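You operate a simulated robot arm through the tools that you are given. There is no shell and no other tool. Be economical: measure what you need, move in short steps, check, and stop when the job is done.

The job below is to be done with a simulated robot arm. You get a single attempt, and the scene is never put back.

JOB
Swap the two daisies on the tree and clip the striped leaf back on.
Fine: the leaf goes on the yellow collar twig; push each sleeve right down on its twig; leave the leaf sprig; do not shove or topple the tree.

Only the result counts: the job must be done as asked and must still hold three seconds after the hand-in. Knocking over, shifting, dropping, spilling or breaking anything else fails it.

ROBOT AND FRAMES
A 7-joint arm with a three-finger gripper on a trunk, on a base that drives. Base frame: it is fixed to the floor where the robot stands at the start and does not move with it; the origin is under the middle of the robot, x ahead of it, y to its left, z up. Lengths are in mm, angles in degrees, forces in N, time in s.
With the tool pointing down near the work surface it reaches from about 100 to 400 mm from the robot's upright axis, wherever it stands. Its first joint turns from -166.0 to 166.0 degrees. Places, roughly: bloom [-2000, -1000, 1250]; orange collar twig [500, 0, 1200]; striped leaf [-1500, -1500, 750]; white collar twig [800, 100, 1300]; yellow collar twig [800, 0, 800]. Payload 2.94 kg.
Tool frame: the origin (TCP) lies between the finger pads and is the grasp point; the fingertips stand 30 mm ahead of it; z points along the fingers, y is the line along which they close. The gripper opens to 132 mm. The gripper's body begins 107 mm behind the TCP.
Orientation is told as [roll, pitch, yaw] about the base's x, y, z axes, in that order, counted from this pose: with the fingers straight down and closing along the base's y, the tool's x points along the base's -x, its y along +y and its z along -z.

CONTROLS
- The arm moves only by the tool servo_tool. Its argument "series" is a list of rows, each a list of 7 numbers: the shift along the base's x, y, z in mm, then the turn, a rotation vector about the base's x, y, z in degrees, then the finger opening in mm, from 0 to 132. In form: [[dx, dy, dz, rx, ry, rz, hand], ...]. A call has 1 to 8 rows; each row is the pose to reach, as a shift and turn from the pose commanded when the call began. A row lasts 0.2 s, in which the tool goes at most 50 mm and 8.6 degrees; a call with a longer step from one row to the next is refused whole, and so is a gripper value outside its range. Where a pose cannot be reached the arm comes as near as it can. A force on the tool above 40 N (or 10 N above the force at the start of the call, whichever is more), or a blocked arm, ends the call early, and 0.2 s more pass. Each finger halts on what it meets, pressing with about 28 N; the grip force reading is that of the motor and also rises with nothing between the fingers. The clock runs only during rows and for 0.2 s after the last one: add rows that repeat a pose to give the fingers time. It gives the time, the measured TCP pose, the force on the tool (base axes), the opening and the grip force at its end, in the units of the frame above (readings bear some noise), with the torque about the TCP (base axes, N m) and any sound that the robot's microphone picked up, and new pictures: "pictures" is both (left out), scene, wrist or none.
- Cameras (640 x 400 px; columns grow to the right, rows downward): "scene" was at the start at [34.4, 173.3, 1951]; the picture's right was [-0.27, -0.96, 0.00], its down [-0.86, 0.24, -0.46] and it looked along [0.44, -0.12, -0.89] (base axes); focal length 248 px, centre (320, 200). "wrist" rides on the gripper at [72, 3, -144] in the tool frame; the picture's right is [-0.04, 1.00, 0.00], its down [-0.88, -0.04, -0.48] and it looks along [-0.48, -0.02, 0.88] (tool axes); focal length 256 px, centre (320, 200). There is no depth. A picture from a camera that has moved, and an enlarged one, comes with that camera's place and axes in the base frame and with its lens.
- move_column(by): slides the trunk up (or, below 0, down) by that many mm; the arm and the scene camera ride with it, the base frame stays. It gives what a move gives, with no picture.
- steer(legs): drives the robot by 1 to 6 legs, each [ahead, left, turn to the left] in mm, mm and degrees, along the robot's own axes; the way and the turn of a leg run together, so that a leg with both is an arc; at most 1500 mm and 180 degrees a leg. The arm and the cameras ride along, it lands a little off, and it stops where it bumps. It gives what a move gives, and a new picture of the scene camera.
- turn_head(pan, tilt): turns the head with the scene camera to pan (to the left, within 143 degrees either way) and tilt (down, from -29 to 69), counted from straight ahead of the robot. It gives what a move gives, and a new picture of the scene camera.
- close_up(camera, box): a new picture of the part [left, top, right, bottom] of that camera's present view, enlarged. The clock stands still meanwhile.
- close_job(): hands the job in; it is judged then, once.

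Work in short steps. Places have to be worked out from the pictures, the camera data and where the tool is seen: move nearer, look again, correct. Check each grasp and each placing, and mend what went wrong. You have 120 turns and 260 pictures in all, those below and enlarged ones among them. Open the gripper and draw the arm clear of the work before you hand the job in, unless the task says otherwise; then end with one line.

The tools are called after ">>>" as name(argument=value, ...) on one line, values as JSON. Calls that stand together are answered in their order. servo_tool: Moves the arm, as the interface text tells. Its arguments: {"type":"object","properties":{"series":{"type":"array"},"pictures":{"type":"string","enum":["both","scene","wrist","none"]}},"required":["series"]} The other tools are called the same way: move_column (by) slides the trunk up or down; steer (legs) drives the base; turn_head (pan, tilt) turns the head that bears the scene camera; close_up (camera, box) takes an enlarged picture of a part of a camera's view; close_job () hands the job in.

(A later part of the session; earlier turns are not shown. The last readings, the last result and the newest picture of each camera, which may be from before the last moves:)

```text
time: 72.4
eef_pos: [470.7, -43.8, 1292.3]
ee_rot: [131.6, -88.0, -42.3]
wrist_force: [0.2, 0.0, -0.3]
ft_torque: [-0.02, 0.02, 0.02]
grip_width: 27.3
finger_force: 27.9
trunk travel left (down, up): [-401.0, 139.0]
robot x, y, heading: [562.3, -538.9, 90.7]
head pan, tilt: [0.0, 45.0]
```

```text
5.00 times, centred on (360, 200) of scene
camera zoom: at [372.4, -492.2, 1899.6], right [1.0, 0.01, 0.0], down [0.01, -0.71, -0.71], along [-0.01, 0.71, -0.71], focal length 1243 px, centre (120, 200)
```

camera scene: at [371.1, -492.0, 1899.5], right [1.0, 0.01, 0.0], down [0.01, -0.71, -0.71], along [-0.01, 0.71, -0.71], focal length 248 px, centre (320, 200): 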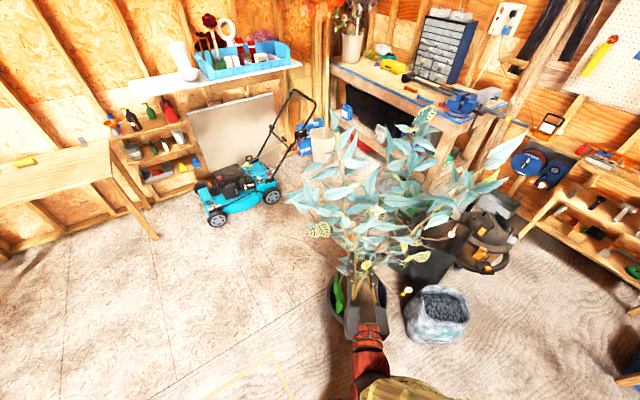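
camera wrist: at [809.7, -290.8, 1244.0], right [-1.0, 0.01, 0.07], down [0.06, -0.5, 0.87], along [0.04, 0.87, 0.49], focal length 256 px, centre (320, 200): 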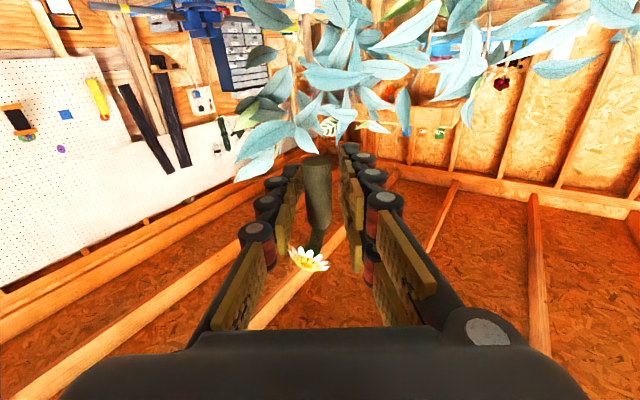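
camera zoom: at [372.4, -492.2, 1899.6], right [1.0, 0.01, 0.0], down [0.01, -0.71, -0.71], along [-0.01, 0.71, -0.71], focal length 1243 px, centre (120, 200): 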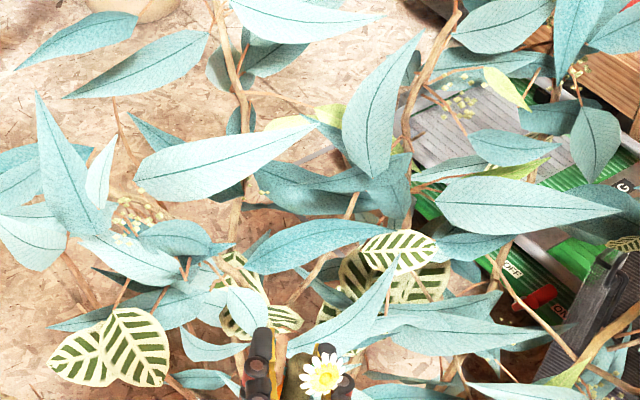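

The pose came back rotated ~1.5–2° relative to the grasp; I'll undo that. First I enlarge to see the twig tip in both views.

>>> servo_tool(series=[[5, 0, 0, -1.4, -1.7, 0, 5], [10, 0, 0, -1.4, -1.7, 0, 5]], pictures="none")

>>> close_up(camera="scene", box=[335, 210, 385, 260])

>>> close_up(camera="wrist", box=[285, 0, 355, 190])

```text
time: 73.0
eef_pos: [481.4, -44.2, 1293.2]
ee_rot: [-70.7, -89.8, 160.1]
wrist_force: [0.8, -0.1, -0.1]
ft_torque: [-0.04, -0.01, -0.03]
grip_width: 27.1
finger_force: 27.8
trunk travel left (down, up): [-401.0, 139.0]
robot x, y, heading: [559.6, -542.1, 90.5]
head pan, tilt: [0.0, 45.0]
```

```text
8.00 times, centred on (360, 235) of scene
camera zoom: at [372.5, -491.9, 1899.6], right [1.0, 0.01, 0.0], down [0.01, -0.71, -0.71], along [-0.01, 0.71, -0.71], focal length 1988 px, centre (0, -80)
```

zoom: 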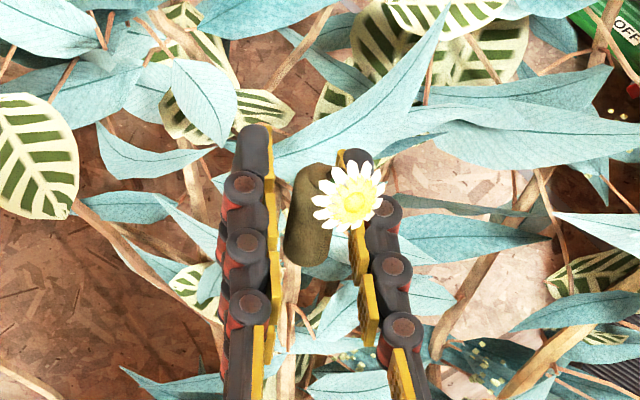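

```text
2.11 times, centred on (320, 95) of wrist
camera zoom: at [475.6, -186.6, 1222.4], right [-1.0, 0.01, 0.04], down [0.03, -0.47, 0.88], along [0.03, 0.88, 0.47], focal length 539 px, centre (320, 421)
```

zoom: 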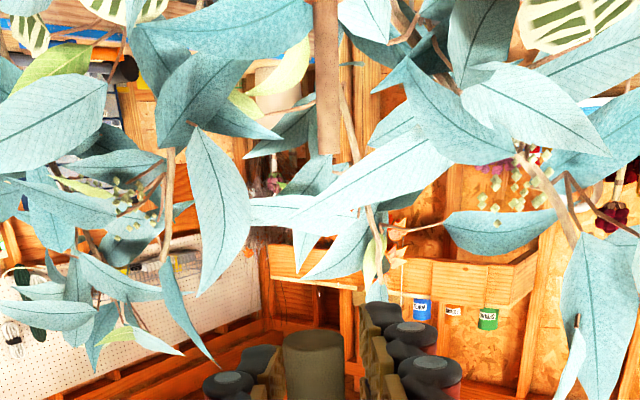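

The tip reads about z 1228 and ~6 mm to -x of the sleeve mouth. I bring the mouth to ~15 mm above the tip and then compare in both views.

>>> servo_tool(series=[[-5, 0, -15, 0, 0, 0, 5], [-5, 0, -28, 0, 0, 0, 5], [-5, 35, -28, 0, 0, 0, 5], [-5, 65, -28, 0, 0, 0, 5], [-5, 83, -28, 0, 0, 0, 5], [-5, 83, -28, 0, 0, 0, 5]], pictures="none")

>>> close_up(camera="scene", box=[335, 185, 375, 225])

>>> close_up(camera="wrist", box=[285, 20, 355, 200])

```text
time: 74.4
eef_pos: [474.7, 40.2, 1265.2]
ee_rot: [-70.2, -89.7, 159.7]
wrist_force: [0.1, 0.1, -0.9]
ft_torque: [0.01, -0.01, -0.02]
grip_width: 27.1
finger_force: 28.0
trunk travel left (down, up): [-401.0, 139.0]
robot x, y, heading: [561.5, -539.9, 90.5]
head pan, tilt: [0.0, 45.0]
```

```text
10.00 times, centred on (355, 205) of scene
camera zoom: at [372.3, -491.8, 1899.6], right [1.0, 0.01, 0.0], down [0.01, -0.71, -0.71], along [-0.01, 0.71, -0.71], focal length 2485 px, centre (-30, 150)
```

zoom: 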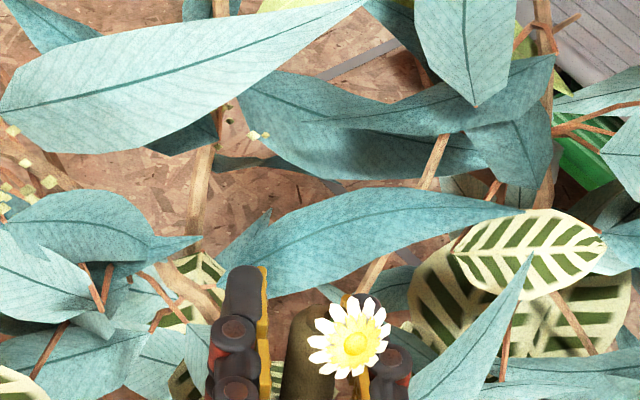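

```text
2.22 times, centred on (320, 110) of wrist
camera zoom: at [470.5, -103.9, 1194.4], right [-1.0, 0.01, 0.04], down [0.03, -0.47, 0.88], along [0.03, 0.88, 0.47], focal length 569 px, centre (320, 400)
```

zoom: 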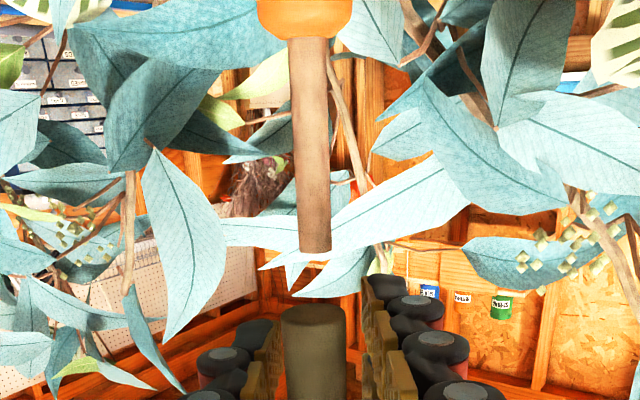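

The gripper is lower in the scene view; I re-crop there and zoom tighter in the wrist view.

>>> close_up(camera="scene", box=[345, 212, 385, 252])

>>> close_up(camera="wrist", box=[295, 110, 345, 180])

```text
10.00 times, centred on (365, 232) of scene
camera zoom: at [372.3, -491.8, 1899.6], right [1.0, 0.01, 0.0], down [0.01, -0.71, -0.71], along [-0.01, 0.71, -0.71], focal length 2485 px, centre (-130, -120)
```

zoom: 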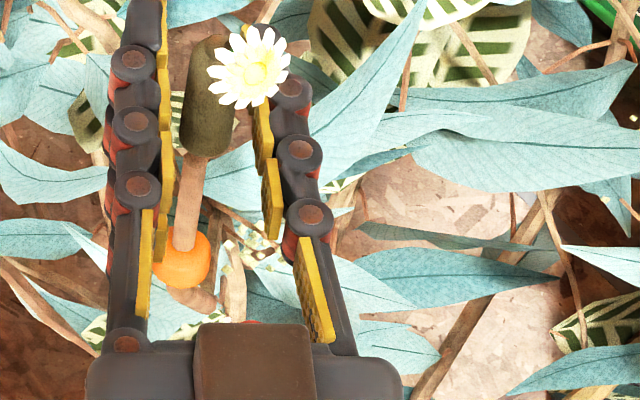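

```text
5.71 times, centred on (320, 145) of wrist
camera zoom: at [470.5, -103.9, 1194.4], right [-1.0, 0.01, 0.04], down [0.03, -0.47, 0.88], along [0.03, 0.88, 0.47], focal length 1463 px, centre (320, 514)
```

zoom: 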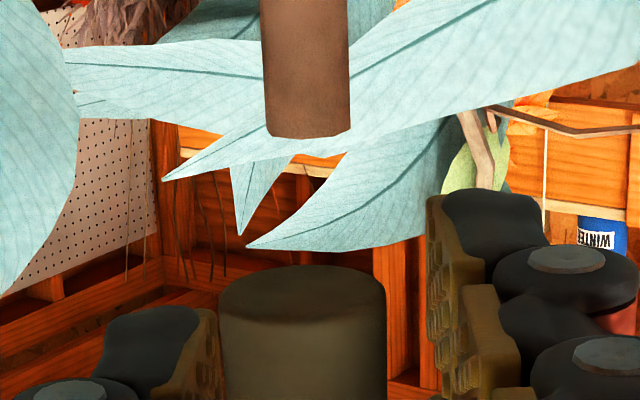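

I need the tip's exact row in the scene view; zooming further.

>>> close_up(camera="scene", box=[358, 220, 374, 240])

```text
16.00 times, centred on (366, 230) of scene
camera zoom: at [372.3, -491.8, 1899.6], right [1.0, 0.01, 0.0], down [0.01, -0.71, -0.71], along [-0.01, 0.71, -0.71], focal length 3976 px, centre (-416, -280)
```

zoom: 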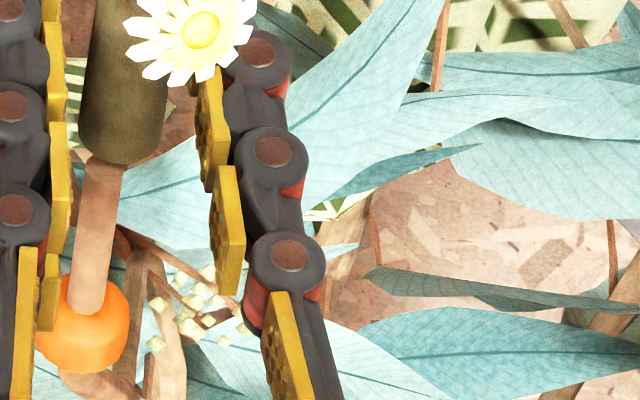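

Tip ≈[474,43,1229], mouth ≈1.2 mm to +x and ~3.5 mm short in y. I correct and lower onto the twig in small steps.

>>> servo_tool(series=[[-1.2, 3.5, 0, 0, 0, 0, 5], [-1.2, 3.5, -6, 0, 0, 0, 5], [-1.2, 3.5, -12, 0, 0, 0, 5], [-1.2, 3.5, -18, 0, 0, 0, 5], [-1.2, 3.5, -24, 0, 0, 0, 5]], pictures="none")

>>> close_up(camera="wrist", box=[285, 40, 355, 200])

>>> close_up(camera="scene", box=[350, 216, 380, 246])

```text
time: 75.6
eef_pos: [473.5, 42.6, 1241.0]
ee_rot: [-71.1, -89.7, 160.6]
wrist_force: [-1.2, -0.5, -0.8]
ft_torque: [-0.01, 0.04, -0.01]
grip_width: 27.0
finger_force: 27.8
trunk travel left (down, up): [-401.0, 139.0]
robot x, y, heading: [561.3, -540.3, 90.7]
head pan, tilt: [0.0, 45.0]
```

```text
2.50 times, centred on (320, 120) of wrist
camera zoom: at [469.3, -100.1, 1170.3], right [-1.0, 0.01, 0.04], down [0.03, -0.47, 0.88], along [0.03, 0.88, 0.47], focal length 640 px, centre (320, 400)
```

zoom: 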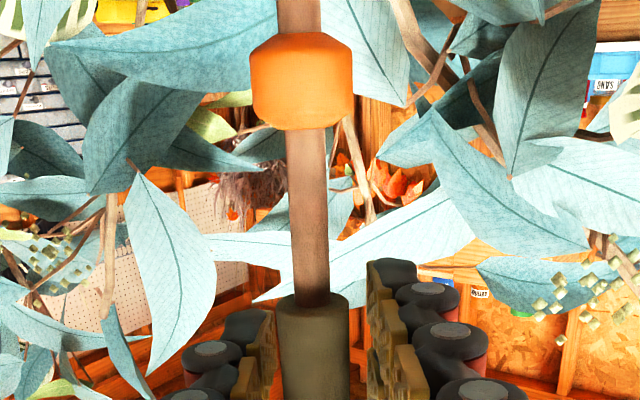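

```text
13.33 times, centred on (365, 231) of scene
camera zoom: at [372.3, -491.7, 1899.6], right [1.0, 0.01, 0.0], down [0.01, -0.71, -0.71], along [-0.01, 0.71, -0.71], focal length 3314 px, centre (-280, -213)
```

zoom: 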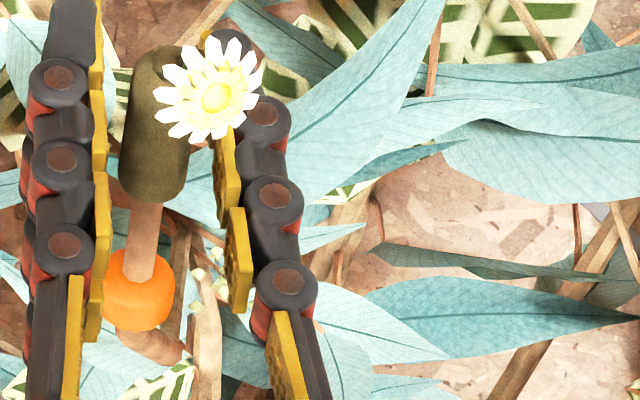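

The twig is inside the mouth with negligible force. I keep pushing down until the force rises.

>>> servo_tool(series=[[0, 0, -6, 0, 0, 0, 5], [0, 0, -12, 0, 0, 0, 5], [0, 0, -18, 0, 0, 0, 5], [0, 0, -24, 0, 0, 0, 5]], pictures="none")

>>> close_up(camera="wrist", box=[285, 40, 355, 200])

```text
time: 76.6
eef_pos: [472.9, 42.9, 1216.8]
ee_rot: [-71.1, -89.6, 160.6]
wrist_force: [-0.4, -0.2, 0.2]
ft_torque: [0.02, 0.05, -0.03]
grip_width: 26.9
finger_force: 27.6
trunk travel left (down, up): [-401.0, 139.0]
robot x, y, heading: [560.4, -537.6, 90.9]
head pan, tilt: [0.0, 45.0]
```

```text
2.50 times, centred on (320, 120) of wrist
camera zoom: at [468.2, -100.3, 1146.8], right [-1.0, 0.01, 0.03], down [0.02, -0.47, 0.88], along [0.03, 0.88, 0.47], focal length 640 px, centre (320, 400)
```

zoom: 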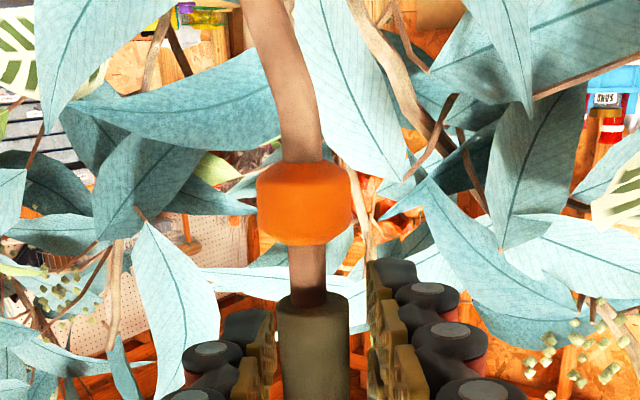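

Nearly seated; I push further in 2 mm steps until the force shows the stop.

>>> servo_tool(series=[[0, 0, -2, 0, 0, 0, 5], [0, 0, -4, 0, 0, 0, 5], [0, 0, -6, 0, 0, 0, 5], [0, 0, -6, 0, 0, 0, 5]], pictures="none")

>>> close_up(camera="wrist", box=[285, 40, 355, 200])

```text
time: 77.6
eef_pos: [472.7, 43.2, 1216.1]
ee_rot: [-105.8, -89.4, -165.0]
wrist_force: [1.2, 0.7, 22.7]
ft_torque: [0.0, -0.04, 0.06]
grip_width: 26.7
finger_force: 28.4
trunk travel left (down, up): [-401.0, 139.0]
robot x, y, heading: [558.9, -542.2, 90.5]
head pan, tilt: [0.0, 45.0]
```

```text
2.50 times, centred on (320, 120) of wrist
camera zoom: at [467.9, -99.8, 1144.0], right [-1.0, 0.01, 0.03], down [0.02, -0.48, 0.88], along [0.03, 0.88, 0.48], focal length 640 px, centre (320, 400)
```

zoom: 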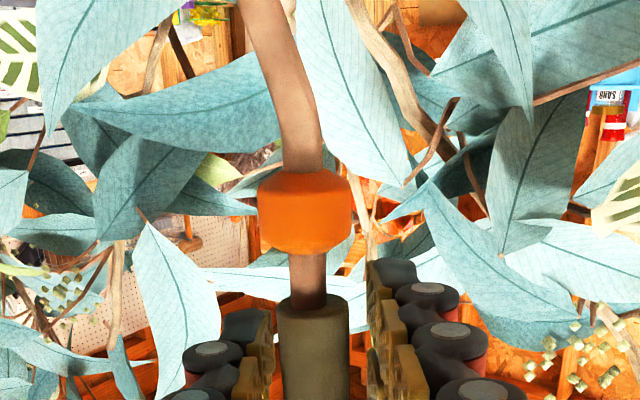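

22.7 N with hardly any travel: seated. I ease back, open, and withdraw straight out.

>>> servo_tool(series=[[0, 0, 5, 0, 0, 0, 5], [0, 0, 5, 0, 0, 0, 5], [0, 0, 5, 0, 0, 0, 25], [0, 0, 5, 0, 0, 0, 45], [0, 0, 5, 0, 0, 0, 60], [0, 0, 5, 0, 0, 0, 60]], pictures="none")

>>> servo_tool(series=[[0, -40, 0, 0, 0, 0, 60], [0, -80, 0, 0, 0, 0, 60], [0, -120, 0, 0, 0, 0, 60], [0, -150, 0, 0, 0, 0, 60], [0, -150, 0, 0, 0, 0, 60]], pictures="both")

>>> close_up(camera="wrist", box=[260, 20, 380, 200])

```text
time: 79.0
eef_pos: [473.2, 42.6, 1215.7]
ee_rot: [-68.2, -89.4, 157.5]
wrist_force: [0.2, 1.3, 0.1]
ft_torque: [0.01, 0.01, -0.01]
grip_width: 60.0
finger_force: 0.1
trunk travel left (down, up): [-401.0, 139.0]
robot x, y, heading: [562.3, -543.0, 90.6]
head pan, tilt: [0.0, 45.0]
```

```text
time: 80.2
eef_pos: [473.6, -107.5, 1217.8]
ee_rot: [-71.7, -89.8, 161.1]
wrist_force: [-1.0, 0.6, -0.4]
ft_torque: [0.0, 0.01, 0.0]
grip_width: 60.1
finger_force: 0.1
trunk travel left (down, up): [-401.0, 139.0]
robot x, y, heading: [560.0, -541.0, 90.9]
head pan, tilt: [0.0, 45.0]
camera scene: at [372.3, -491.7, 1899.6], right [1.0, 0.01, 0.0], down [0.01, -0.71, -0.71], along [-0.01, 0.71, -0.71], focal length 248 px, centre (320, 200)
camera wrist: at [468.6, -250.2, 1146.4], right [-1.0, 0.01, 0.04], down [0.03, -0.47, 0.88], along [0.03, 0.88, 0.47], focal length 256 px, centre (320, 200)
```

scene: 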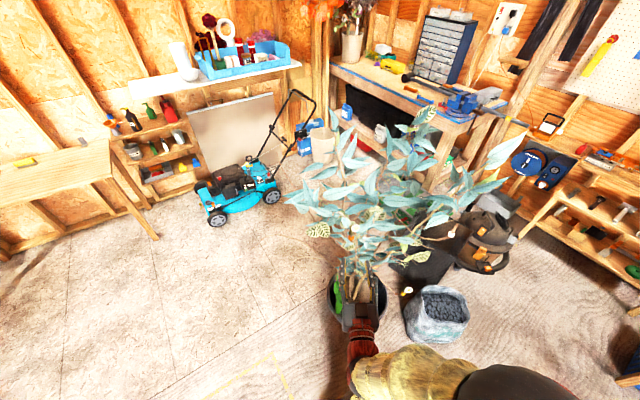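
wrist: 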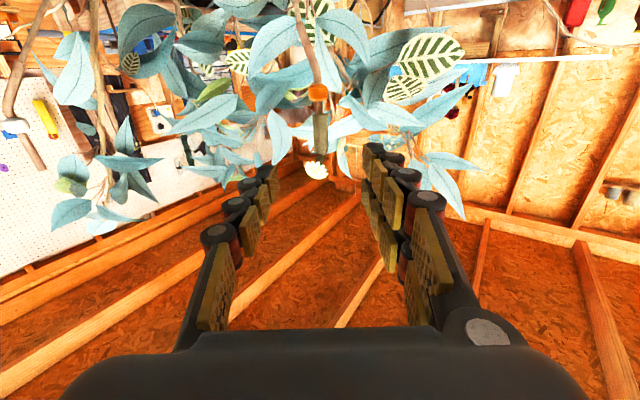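

```text
2.22 times, centred on (320, 110) of wrist
camera zoom: at [468.6, -250.2, 1146.4], right [-1.0, 0.01, 0.04], down [0.03, -0.47, 0.88], along [0.03, 0.88, 0.47], focal length 569 px, centre (320, 400)
```

zoom: 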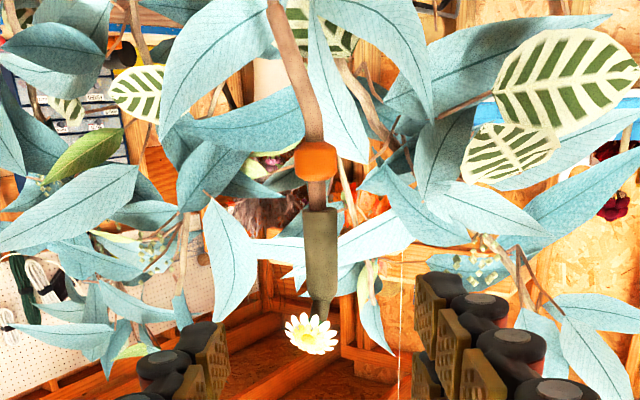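

The second daisy is seated on the orange twig. Now I go for the daisy parked on the yellow twig: drive 285 mm right and lower the trunk 390 mm.

>>> steer(legs=[[0, -285, 0]])

>>> move_column(by=-390)

>>> close_up(camera="wrist", box=[240, 0, 400, 240])

>>> close_up(camera="scene", box=[310, 190, 390, 270])

```text
time: 82.2
eef_pos: [759.7, -104.0, 1216.7]
ee_rot: [-66.0, -89.8, 155.6]
wrist_force: [0.2, 0.0, 0.4]
ft_torque: [-0.02, 0.03, 0.03]
grip_width: 60.0
finger_force: 0.1
trunk travel left (down, up): [-401.0, 139.0]
robot x, y, heading: [847.5, -535.6, 91.1]
head pan, tilt: [0.0, 45.0]
camera scene: at [660.5, -488.3, 1899.7], right [1.0, 0.01, 0.0], down [0.01, -0.71, -0.71], along [-0.01, 0.71, -0.71], focal length 248 px, centre (320, 200)
```

scene: 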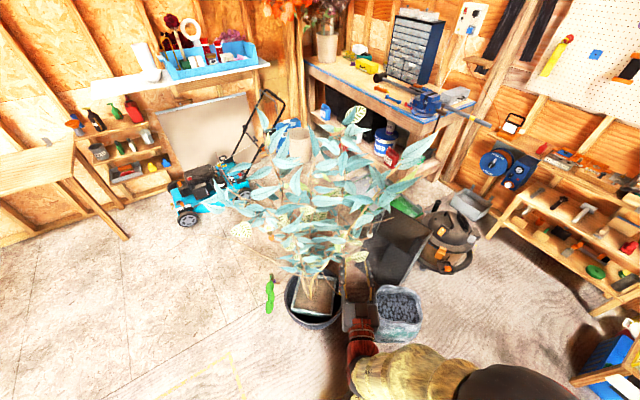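

```text
time: 86.0
eef_pos: [759.5, -103.9, 828.1]
ee_rot: [-71.6, -89.8, 161.2]
wrist_force: [0.3, -0.2, -0.4]
ft_torque: [-0.03, -0.02, 0.04]
grip_width: 59.9
finger_force: 0.1
trunk travel left (down, up): [-11.0, 529.0]
robot x, y, heading: [844.4, -538.1, 90.8]
head pan, tilt: [0.0, 45.0]
```

```text
1.67 times, centred on (320, 120) of wrist
camera zoom: at [755.2, -246.4, 756.5], right [-1.0, 0.01, 0.04], down [0.03, -0.47, 0.88], along [0.03, 0.88, 0.47], focal length 427 px, centre (320, 333)
```

zoom: 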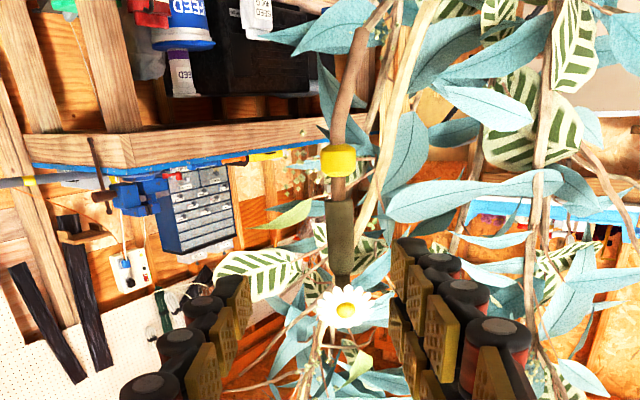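

```text
5.00 times, centred on (350, 230) of scene
camera zoom: at [659.2, -488.4, 1509.7], right [1.0, 0.01, 0.0], down [0.01, -0.71, -0.71], along [-0.01, 0.71, -0.71], focal length 1243 px, centre (170, 50)
```

zoom: 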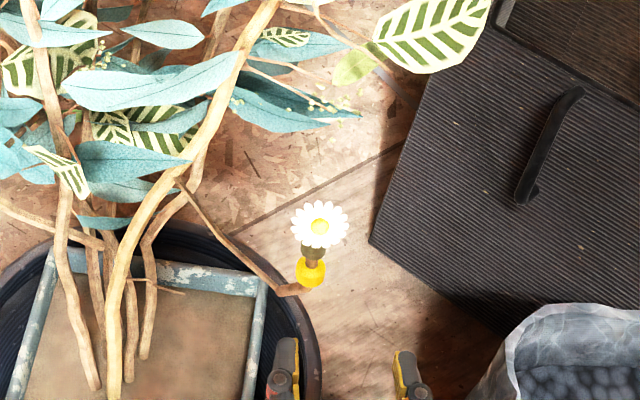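

Sleeve measured about x 750, y 20, centre z 828. I move -10 in x while clear, advance to y ≈ 20 and check centring before closing.

>>> servo_tool(series=[[-10, 0, 0, 0, 0, 0, 64], [-10, 40, 0, 0, 0, 0, 64], [-10, 80, 0, 0, 0, 0, 64], [-10, 105, 0, 0, 0, 0, 64], [-10, 124, 0, 0, 0, 0, 64], [-10, 124, 0, 0, 0, 0, 64]], pictures="none")

>>> close_up(camera="wrist", box=[240, 40, 400, 260])

>>> close_up(camera="scene", box=[320, 210, 380, 270])

```text
time: 87.3
eef_pos: [749.9, 20.8, 827.3]
ee_rot: [-67.1, -89.8, 156.5]
wrist_force: [0.5, 0.7, 0.0]
ft_torque: [0.01, -0.01, -0.04]
grip_width: 63.8
finger_force: 0.0
trunk travel left (down, up): [-11.0, 529.0]
robot x, y, heading: [848.8, -536.2, 90.6]
head pan, tilt: [0.0, 45.0]
```

```text
1.82 times, centred on (320, 150) of wrist
camera zoom: at [745.5, -122.2, 756.5], right [-1.0, 0.01, 0.04], down [0.03, -0.47, 0.88], along [0.03, 0.88, 0.47], focal length 465 px, centre (320, 291)
```

zoom: 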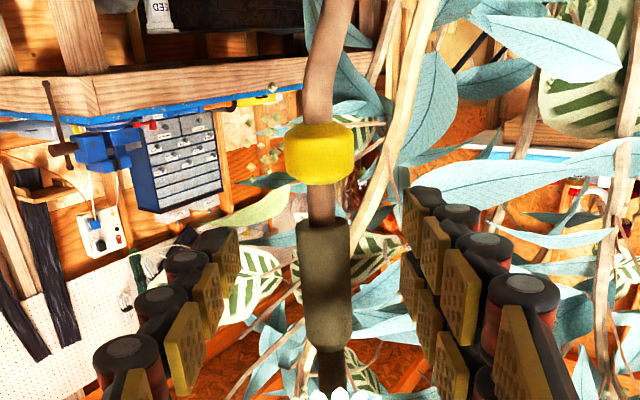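

```text
6.67 times, centred on (350, 240) of scene
camera zoom: at [659.2, -488.2, 1509.6], right [1.0, 0.01, 0.0], down [0.01, -0.71, -0.71], along [-0.01, 0.71, -0.71], focal length 1657 px, centre (120, -67)
```

zoom: 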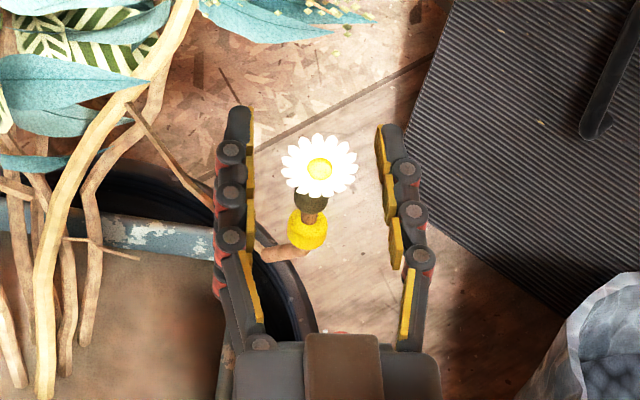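

Centred. Close, then pull up.

>>> servo_tool(series=[[0, 0, 0, 0, 0, 0, 46], [0, 0, 0, 0, 0, 0, 30], [0, 0, 0, 0, 0, 0, 12], [0, 0, 0, 0, 0, 0, 5], [0, 0, 0, 0, 0, 0, 5], [0, 0, 0, 0, 0, 0, 5]], pictures="none")

>>> servo_tool(series=[[0, 0, 5, 0, 0, 0, 5], [0, 0, 10, 0, 0, 0, 5], [0, 0, 16, 0, 0, 0, 5]], pictures="none")

>>> close_up(camera="wrist", box=[240, 20, 400, 240])

```text
time: 88.8
eef_pos: [749.4, 21.9, 827.0]
ee_rot: [-72.4, -89.9, 161.8]
wrist_force: [-3.5, 0.3, 0.4]
ft_torque: [-0.02, 0.06, 0.01]
grip_width: 24.0
finger_force: 28.2
trunk travel left (down, up): [-11.0, 529.0]
robot x, y, heading: [845.0, -535.6, 90.9]
head pan, tilt: [0.0, 45.0]
```

```text
time: 89.5
eef_pos: [749.7, 22.3, 843.2]
ee_rot: [-81.7, -89.8, 171.2]
wrist_force: [-3.0, 0.1, -0.5]
ft_torque: [-0.01, -0.03, 0.02]
grip_width: 23.7
finger_force: 27.7
trunk travel left (down, up): [-11.0, 529.0]
robot x, y, heading: [845.6, -537.3, 90.9]
head pan, tilt: [0.0, 45.0]
```

```text
1.82 times, centred on (320, 130) of wrist
camera zoom: at [745.0, -122.3, 772.8], right [-1.0, 0.01, 0.04], down [0.03, -0.48, 0.88], along [0.03, 0.88, 0.47], focal length 465 px, centre (320, 327)
```

zoom: 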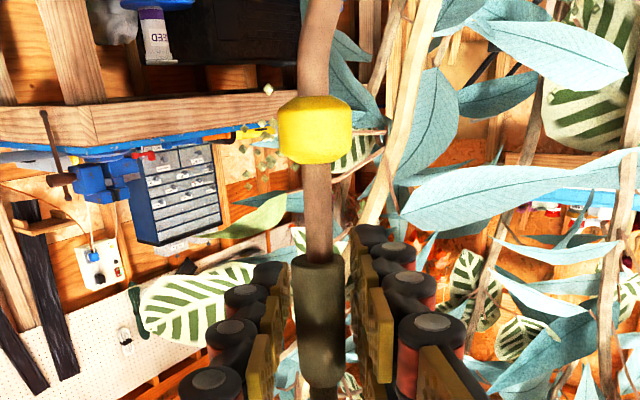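

It slides off well. I continue up until clear, then back away.

>>> servo_tool(series=[[-0.5, 0, 8, 0, 0, 0, 5], [-0.5, 0, 16, 0, 0, 0, 5], [-0.5, 0, 26, 0, 0, 0, 5], [-0.5, 0, 36, 0, 0, 0, 5], [-0.5, -40, 36, 0, 0, 0, 5], [-0.5, -85, 36, 0, 0, 0, 5], [-0.5, -125, 36, 0, 0, 0, 5], [-0.5, -125, 36, 0, 0, 0, 5]], pictures="wrist")

>>> move_column(by=390)

>>> steer(legs=[[0, -75, 0]])

>>> close_up(camera="wrist", box=[260, 0, 380, 200])

```text
time: 91.3
eef_pos: [749.3, -103.8, 878.6]
ee_rot: [-71.1, -89.7, 160.6]
wrist_force: [0.4, -0.1, 0.5]
ft_torque: [0.04, 0.0, -0.02]
grip_width: 23.9
finger_force: 28.3
trunk travel left (down, up): [-11.0, 529.0]
robot x, y, heading: [846.8, -536.8, 90.8]
head pan, tilt: [0.0, 45.0]
camera wrist: at [745.7, -246.8, 808.3], right [-1.0, 0.01, 0.04], down [0.03, -0.47, 0.88], along [0.03, 0.88, 0.47], focal length 256 px, centre (320, 200)
```

wrist: 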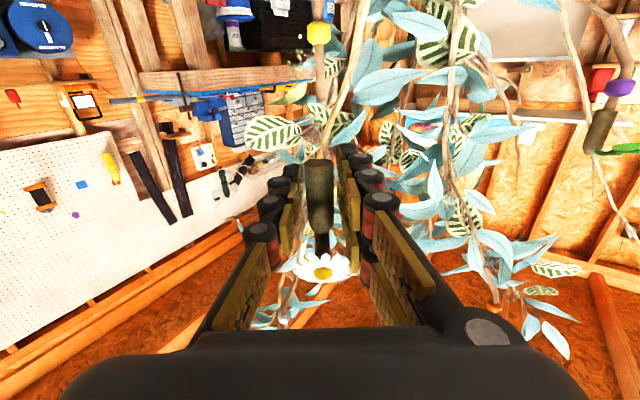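

```text
time: 95.1
eef_pos: [749.7, -102.6, 1268.7]
ee_rot: [-68.8, -89.8, 158.4]
wrist_force: [0.3, -0.6, -0.3]
ft_torque: [-0.01, 0.03, -0.01]
grip_width: 23.9
finger_force: 28.1
trunk travel left (down, up): [-401.0, 139.0]
robot x, y, heading: [848.1, -537.2, 90.6]
head pan, tilt: [0.0, 45.0]
```

```text
time: 96.1
eef_pos: [825.5, -101.7, 1268.6]
ee_rot: [-59.2, -89.7, 148.7]
wrist_force: [0.6, 0.3, 0.8]
ft_torque: [-0.02, 0.01, 0.1]
grip_width: 24.3
finger_force: 27.6
trunk travel left (down, up): [-401.0, 139.0]
robot x, y, heading: [921.6, -534.8, 90.9]
head pan, tilt: [0.0, 45.0]
camera scene: at [736.7, -487.3, 1899.8], right [1.0, 0.01, 0.0], down [0.01, -0.71, -0.71], along [-0.01, 0.71, -0.71], focal length 248 px, centre (320, 200)
```

scene: 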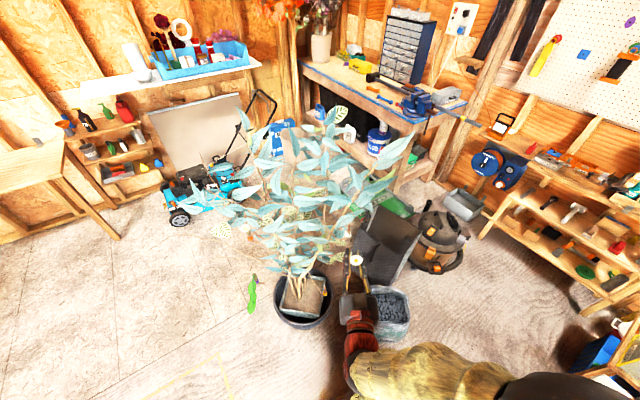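

```text
2.00 times, centred on (320, 100) of wrist
camera zoom: at [822.0, -245.4, 1198.4], right [-1.0, 0.01, 0.04], down [0.03, -0.47, 0.88], along [0.03, 0.88, 0.47], focal length 512 px, centre (320, 400)
```

zoom: 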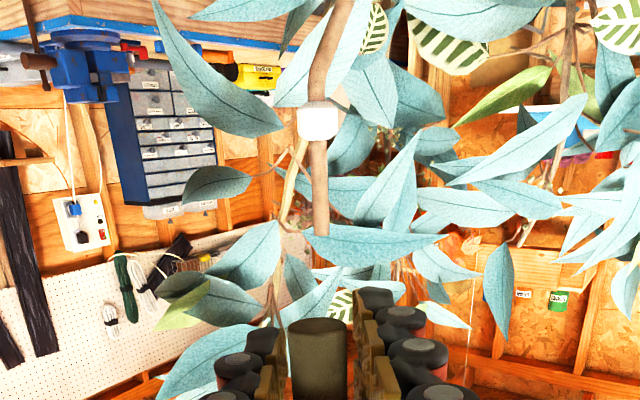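

The tip is at ≈[826,45,1249], x already aligned. I raise 18 mm and bring the mouth above the tip at y ≈ 45.

>>> servo_tool(series=[[0, 0, 18, 0, 0, 0, 5], [0, 40, 18, 0, 0, 0, 5], [0, 80, 18, 0, 0, 0, 5], [0, 120, 18, 0, 0, 0, 5], [0, 146, 18, 0, 0, 0, 5], [0, 146, 18, 0, 0, 0, 5]], pictures="none")

>>> close_up(camera="wrist", box=[295, 100, 345, 180])

>>> close_up(camera="scene", box=[330, 200, 370, 240])

```text
time: 97.5
eef_pos: [825.6, 43.7, 1285.1]
ee_rot: [-70.6, -89.8, 160.1]
wrist_force: [0.6, -0.8, -0.4]
ft_torque: [0.02, 0.0, 0.01]
grip_width: 24.1
finger_force: 28.2
trunk travel left (down, up): [-401.0, 139.0]
robot x, y, heading: [924.0, -532.3, 90.6]
head pan, tilt: [0.0, 45.0]
```

```text
5.00 times, centred on (320, 140) of wrist
camera zoom: at [820.7, -99.3, 1215.5], right [-1.0, 0.01, 0.04], down [0.03, -0.47, 0.88], along [0.03, 0.88, 0.47], focal length 1280 px, centre (320, 500)
```

zoom: 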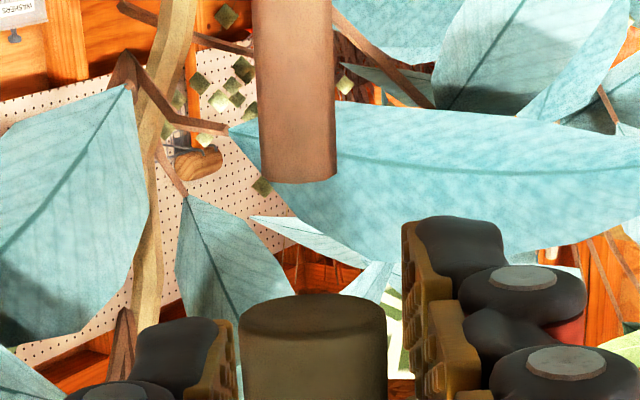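

```text
10.00 times, centred on (350, 220) of scene
camera zoom: at [734.4, -487.6, 1899.6], right [1.0, 0.01, 0.0], down [0.01, -0.71, -0.71], along [-0.01, 0.71, -0.71], focal length 2485 px, centre (20, 0)
```

zoom: 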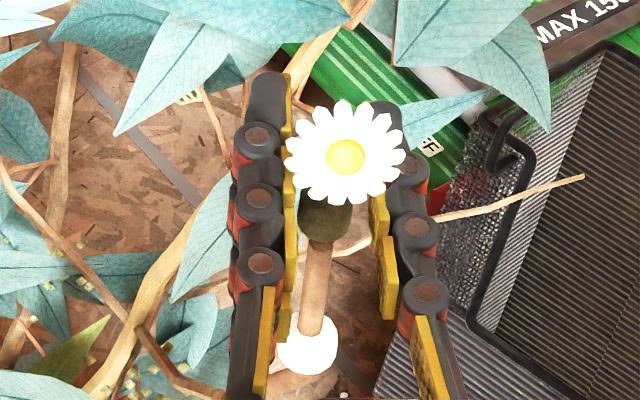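

x is aligned; I zoom in on the tip row for y.

>>> close_up(camera="scene", box=[352, 214, 368, 234])

```text
16.00 times, centred on (360, 224) of scene
camera zoom: at [734.4, -487.6, 1899.6], right [1.0, 0.01, 0.0], down [0.01, -0.71, -0.71], along [-0.01, 0.71, -0.71], focal length 3976 px, centre (-320, -184)
```

zoom: 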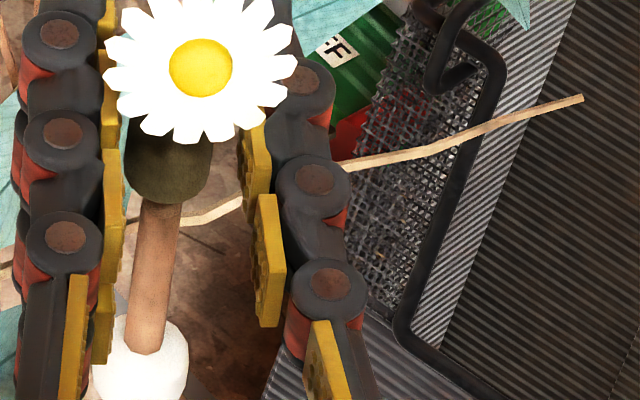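

The mouth sits about 5 mm short in y of the tip (twig vertical at y≈46). I correct and lower in small steps.

>>> servo_tool(series=[[0.2, 4.8, 0, 0, 0, 0, 5], [0.2, 4.8, -6, 0, 0, 0, 5], [0.2, 4.8, -12, 0, 0, 0, 5], [0.2, 4.8, -18, 0, 0, 0, 5], [0.2, 4.8, -24, 0, 0, 0, 5]], pictures="none")

>>> close_up(camera="wrist", box=[285, 40, 355, 200])

>>> close_up(camera="scene", box=[346, 214, 374, 240])

```text
time: 98.7
eef_pos: [824.2, 47.7, 1262.1]
ee_rot: [-63.8, -89.8, 153.2]
wrist_force: [0.7, 0.8, -0.7]
ft_torque: [0.02, 0.01, 0.01]
grip_width: 23.9
finger_force: 27.9
trunk travel left (down, up): [-401.0, 139.0]
robot x, y, heading: [926.0, -536.7, 90.5]
head pan, tilt: [0.0, 45.0]
```

```text
2.50 times, centred on (320, 120) of wrist
camera zoom: at [820.7, -94.6, 1191.6], right [-1.0, 0.01, 0.04], down [0.03, -0.47, 0.88], along [0.03, 0.88, 0.47], focal length 640 px, centre (320, 400)
```

zoom: 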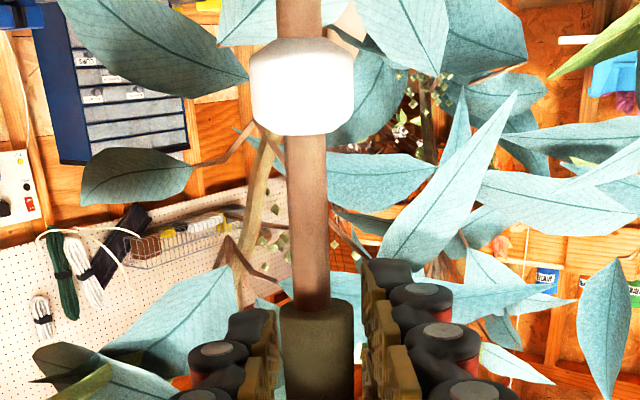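

```text
15.38 times, centred on (360, 227) of scene
camera zoom: at [734.3, -487.0, 1899.6], right [1.0, 0.01, 0.0], down [0.01, -0.71, -0.71], along [-0.01, 0.71, -0.71], focal length 3823 px, centre (-295, -215)
```

zoom: 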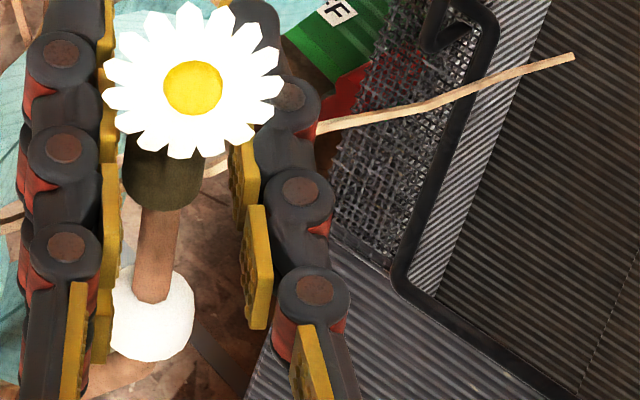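

It's in, with no force. I push down to the stop.

>>> servo_tool(series=[[0, 0, -6, 0, 0, 0, 5], [0, 0, -12, 0, 0, 0, 5], [0, 0, -18, 0, 0, 0, 5], [0, 0, -23, 0, 0, 0, 5], [0, 0, -26, 0, 0, 0, 5], [0, 0, -29, 0, 0, 0, 5]], pictures="none")

>>> close_up(camera="wrist", box=[285, 40, 355, 200])

```text
time: 100.1
eef_pos: [825.1, 47.9, 1237.6]
ee_rot: [-164.8, -89.6, -105.6]
wrist_force: [1.9, 2.3, 18.4]
ft_torque: [-0.12, -0.01, 0.0]
grip_width: 24.1
finger_force: 28.6
trunk travel left (down, up): [-401.0, 139.0]
robot x, y, heading: [923.0, -538.2, 90.9]
head pan, tilt: [0.0, 45.0]
```

```text
2.50 times, centred on (320, 120) of wrist
camera zoom: at [820.6, -93.5, 1166.0], right [-1.0, 0.01, 0.04], down [0.03, -0.48, 0.88], along [0.03, 0.88, 0.48], focal length 640 px, centre (320, 400)
```

zoom: 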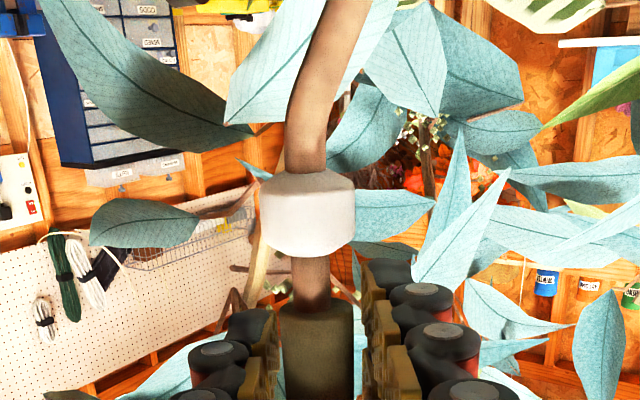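

18 N with the same collar gap as before: seated. I ease off, open and withdraw.

>>> servo_tool(series=[[0, 0, -1.5, 0, 0, 0, 5], [0, 0, 4, 0, 0, 0, 5], [0, 0, 4, 0, 0, 0, 25], [0, 0, 4, 0, 0, 0, 45], [0, 0, 4, 0, 0, 0, 60], [0, 0, 4, 0, 0, 0, 60]], pictures="none")

>>> servo_tool(series=[[0, -40, 0, 0, 0, 0, 60], [0, -80, 0, 0, 0, 0, 60], [0, -120, 0, 0, 0, 0, 60], [0, -150, 0, 0, 0, 0, 60], [0, -150, 0, 0, 0, 0, 60]], pictures="none")

>>> close_up(camera="wrist", box=[240, 20, 400, 220])

```text
time: 101.5
eef_pos: [824.8, 48.0, 1237.5]
ee_rot: [-65.3, -89.8, 154.8]
wrist_force: [-0.6, -0.3, 0.8]
ft_torque: [-0.02, 0.0, 0.02]
grip_width: 60.1
finger_force: 0.0
trunk travel left (down, up): [-401.0, 139.0]
robot x, y, heading: [923.1, -537.3, 90.8]
head pan, tilt: [0.0, 45.0]
```

```text
time: 102.7
eef_pos: [826.0, -102.0, 1238.5]
ee_rot: [-72.3, -89.8, 161.8]
wrist_force: [-0.3, 0.5, 0.6]
ft_torque: [0.02, 0.0, -0.01]
grip_width: 60.2
finger_force: 0.1
trunk travel left (down, up): [-401.0, 139.0]
robot x, y, heading: [921.2, -540.5, 91.1]
head pan, tilt: [0.0, 45.0]
```

```text
2.00 times, centred on (320, 120) of wrist
camera zoom: at [821.6, -245.1, 1167.2], right [-1.0, 0.01, 0.04], down [0.03, -0.47, 0.88], along [0.03, 0.88, 0.47], focal length 512 px, centre (320, 360)
```

zoom: 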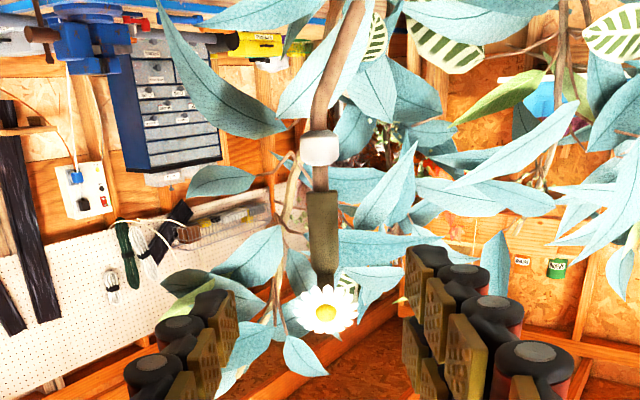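

Both daisies are swapped. Now for the leaf: back away from the tree, turn towards the rear bench (heading ≈213°), and drive most of the way there.

>>> steer(legs=[[-300, 0, 0], [0, 0, 122], [900, -500, 0], [450, -250, 0]])

>>> turn_head(pan=10, tilt=45)

```text
time: 117.4
eef_pos: [-931.8, -1256.2, 1237.5]
ee_rot: [-62.2, -89.8, -86.3]
wrist_force: [-0.5, -0.1, 0.0]
ft_torque: [0.0, 0.05, 0.0]
grip_width: 60.1
finger_force: 0.0
trunk travel left (down, up): [-401.0, 139.0]
robot x, y, heading: [-612.7, -937.0, -147.1]
head pan, tilt: [0.0, 45.0]
camera scene: at [-552.0, -1131.7, 1899.6], right [-0.54, 0.84, 0.0], down [0.59, 0.38, -0.71], along [-0.59, -0.38, -0.71], focal length 248 px, centre (320, 200)
```

scene: 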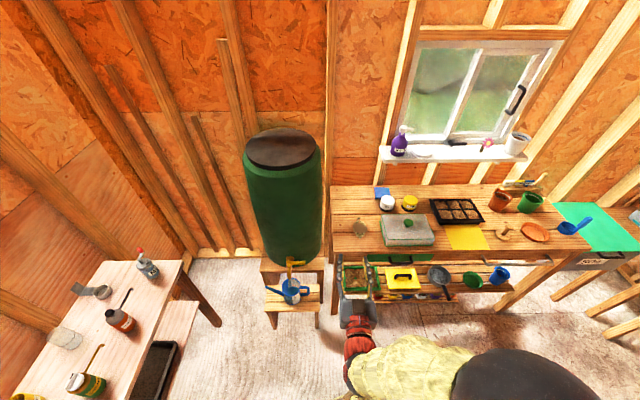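

```text
time: 118.1
eef_pos: [-931.2, -1256.5, 1236.6]
ee_rot: [-69.3, -89.8, -79.3]
wrist_force: [0.6, -0.3, -0.2]
ft_torque: [0.03, -0.03, -0.01]
grip_width: 60.3
finger_force: 0.0
trunk travel left (down, up): [-401.0, 139.0]
robot x, y, heading: [-615.2, -943.9, -147.3]
head pan, tilt: [10.0, 45.0]
camera scene: at [-542.6, -1142.8, 1899.6], right [-0.68, 0.73, 0.0], down [0.52, 0.48, -0.71], along [-0.52, -0.48, -0.71], focal length 248 px, centre (320, 200)
```

scene: 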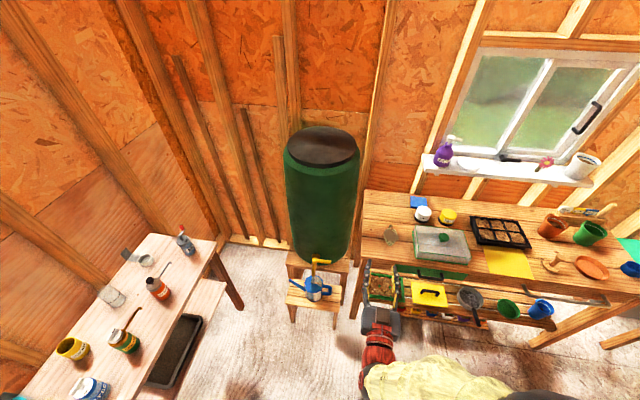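

The leaf is on the left part of the bench. I enlarge it.

>>> close_up(camera="scene", box=[365, 210, 415, 260])

>>> close_up(camera="scene", box=[340, 180, 480, 300])

```text
8.00 times, centred on (390, 235) of scene
camera zoom: at [-542.6, -1142.8, 1899.6], right [-0.68, 0.73, 0.0], down [0.52, 0.48, -0.71], along [-0.52, -0.48, -0.71], focal length 1988 px, centre (-240, -80)
```

zoom: 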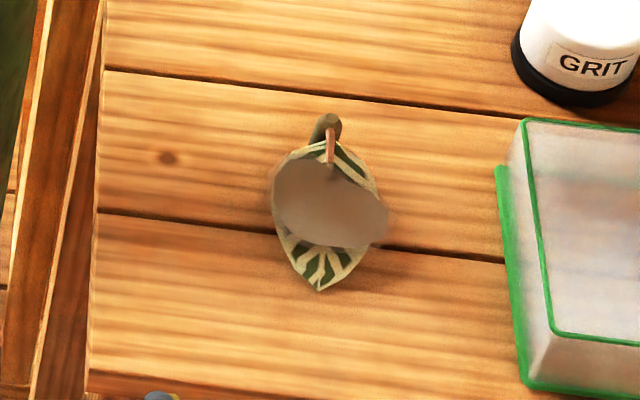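

```text
3.33 times, centred on (410, 240) of scene
camera zoom: at [-542.6, -1142.8, 1899.6], right [-0.68, 0.73, 0.0], down [0.52, 0.48, -0.71], along [-0.52, -0.48, -0.71], focal length 828 px, centre (20, 67)
```

zoom: 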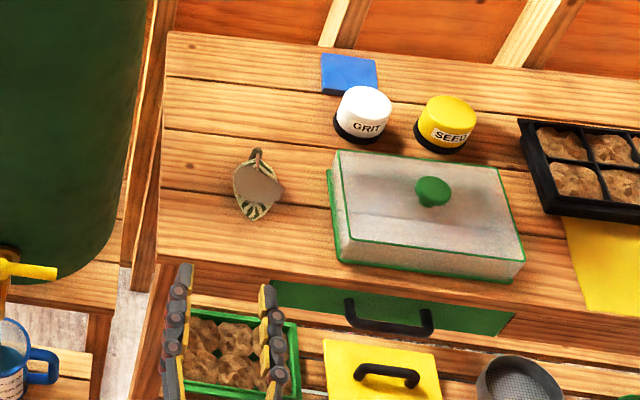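

Something grey-brown (a stone?) covers the leaf; the sleeve lies at its far end. I move 200 mm nearer, then pitch the tool down to look with the wrist camera.

>>> steer(legs=[[200, 0, 0]])

>>> servo_tool(series=[[0, 0, 0, 4.5, -7, 0, 60], [0, 0, 0, 9, -14, 0, 60], [0, 0, 0, 13.5, -21, 0, 60], [0, 0, 0, 18, -28, 0, 60], [0, 0, 0, 22.5, -35, 0, 60], [0, 0, 0, 27, -42, 0, 60], [0, 0, 0, 31.5, -49, 0, 60], [0, 0, 0, 36, -56, 0, 60]], pictures="wrist")

```text
time: 119.7
eef_pos: [-1099.4, -1365.7, 1237.7]
ee_rot: [-58.7, -89.8, -89.7]
wrist_force: [-0.3, 0.0, -0.3]
ft_torque: [0.02, 0.03, 0.0]
grip_width: 60.3
finger_force: 0.1
trunk travel left (down, up): [-401.0, 139.0]
robot x, y, heading: [-781.0, -1050.8, -147.4]
head pan, tilt: [10.0, 45.0]
camera scene: at [-711.8, -1252.2, 1899.5], right [-0.68, 0.73, 0.0], down [0.52, 0.48, -0.71], along [-0.52, -0.48, -0.71], focal length 248 px, centre (320, 200)
```

scene: 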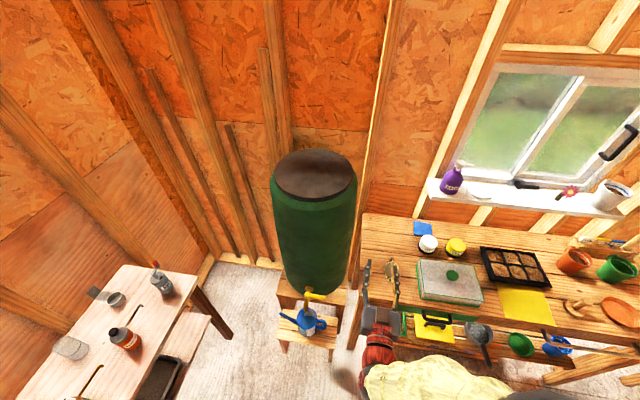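

```text
time: 121.5
eef_pos: [-1102.5, -1367.9, 1235.7]
ee_rot: [-1.3, -23.1, -147.1]
wrist_force: [-1.1, -1.2, -0.7]
ft_torque: [0.06, -0.03, -0.05]
grip_width: 60.1
finger_force: 0.0
trunk travel left (down, up): [-401.0, 139.0]
robot x, y, heading: [-782.1, -1050.2, -147.2]
head pan, tilt: [10.0, 45.0]
camera wrist: at [-995.2, -1305.5, 1341.1], right [0.5, -0.86, 0.0], down [-0.54, -0.32, 0.78], along [-0.68, -0.39, -0.62], focal length 256 px, centre (320, 200)
```

wrist: 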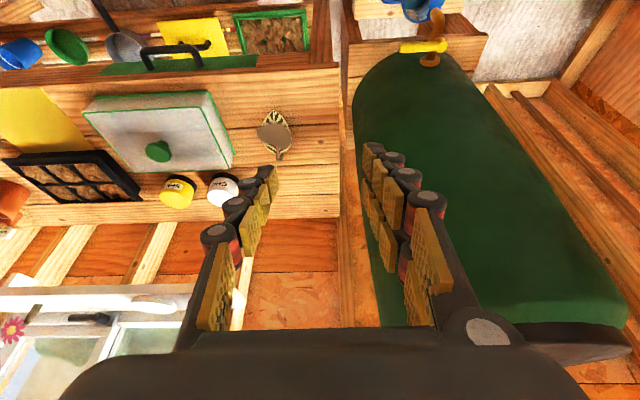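

The leaf is seen from above-front now. I enlarge it.

>>> close_up(camera="wrist", box=[240, 95, 310, 175])

>>> close_up(camera="scene", box=[355, 240, 405, 300])

```text
5.00 times, centred on (275, 135) of wrist
camera zoom: at [-995.2, -1305.5, 1341.1], right [0.5, -0.86, 0.0], down [-0.54, -0.32, 0.78], along [-0.68, -0.39, -0.62], focal length 1280 px, centre (545, 525)
```

zoom: 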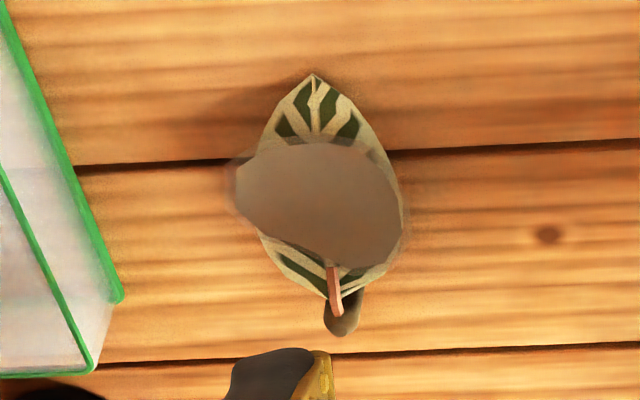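

```text
6.67 times, centred on (380, 270) of scene
camera zoom: at [-713.8, -1255.3, 1899.2], right [-0.68, 0.73, 0.0], down [0.52, 0.48, -0.71], along [-0.52, -0.48, -0.71], focal length 1657 px, centre (-80, -267)
```

zoom: 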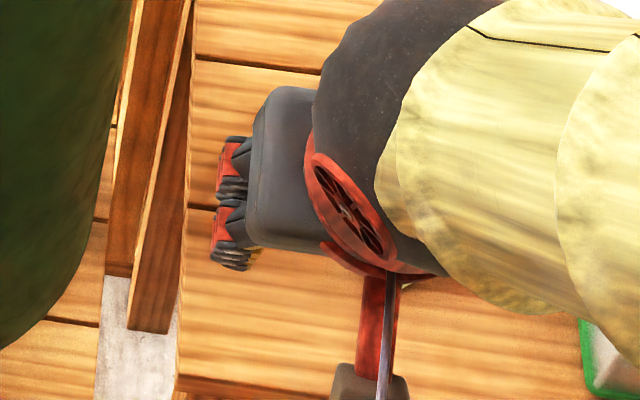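

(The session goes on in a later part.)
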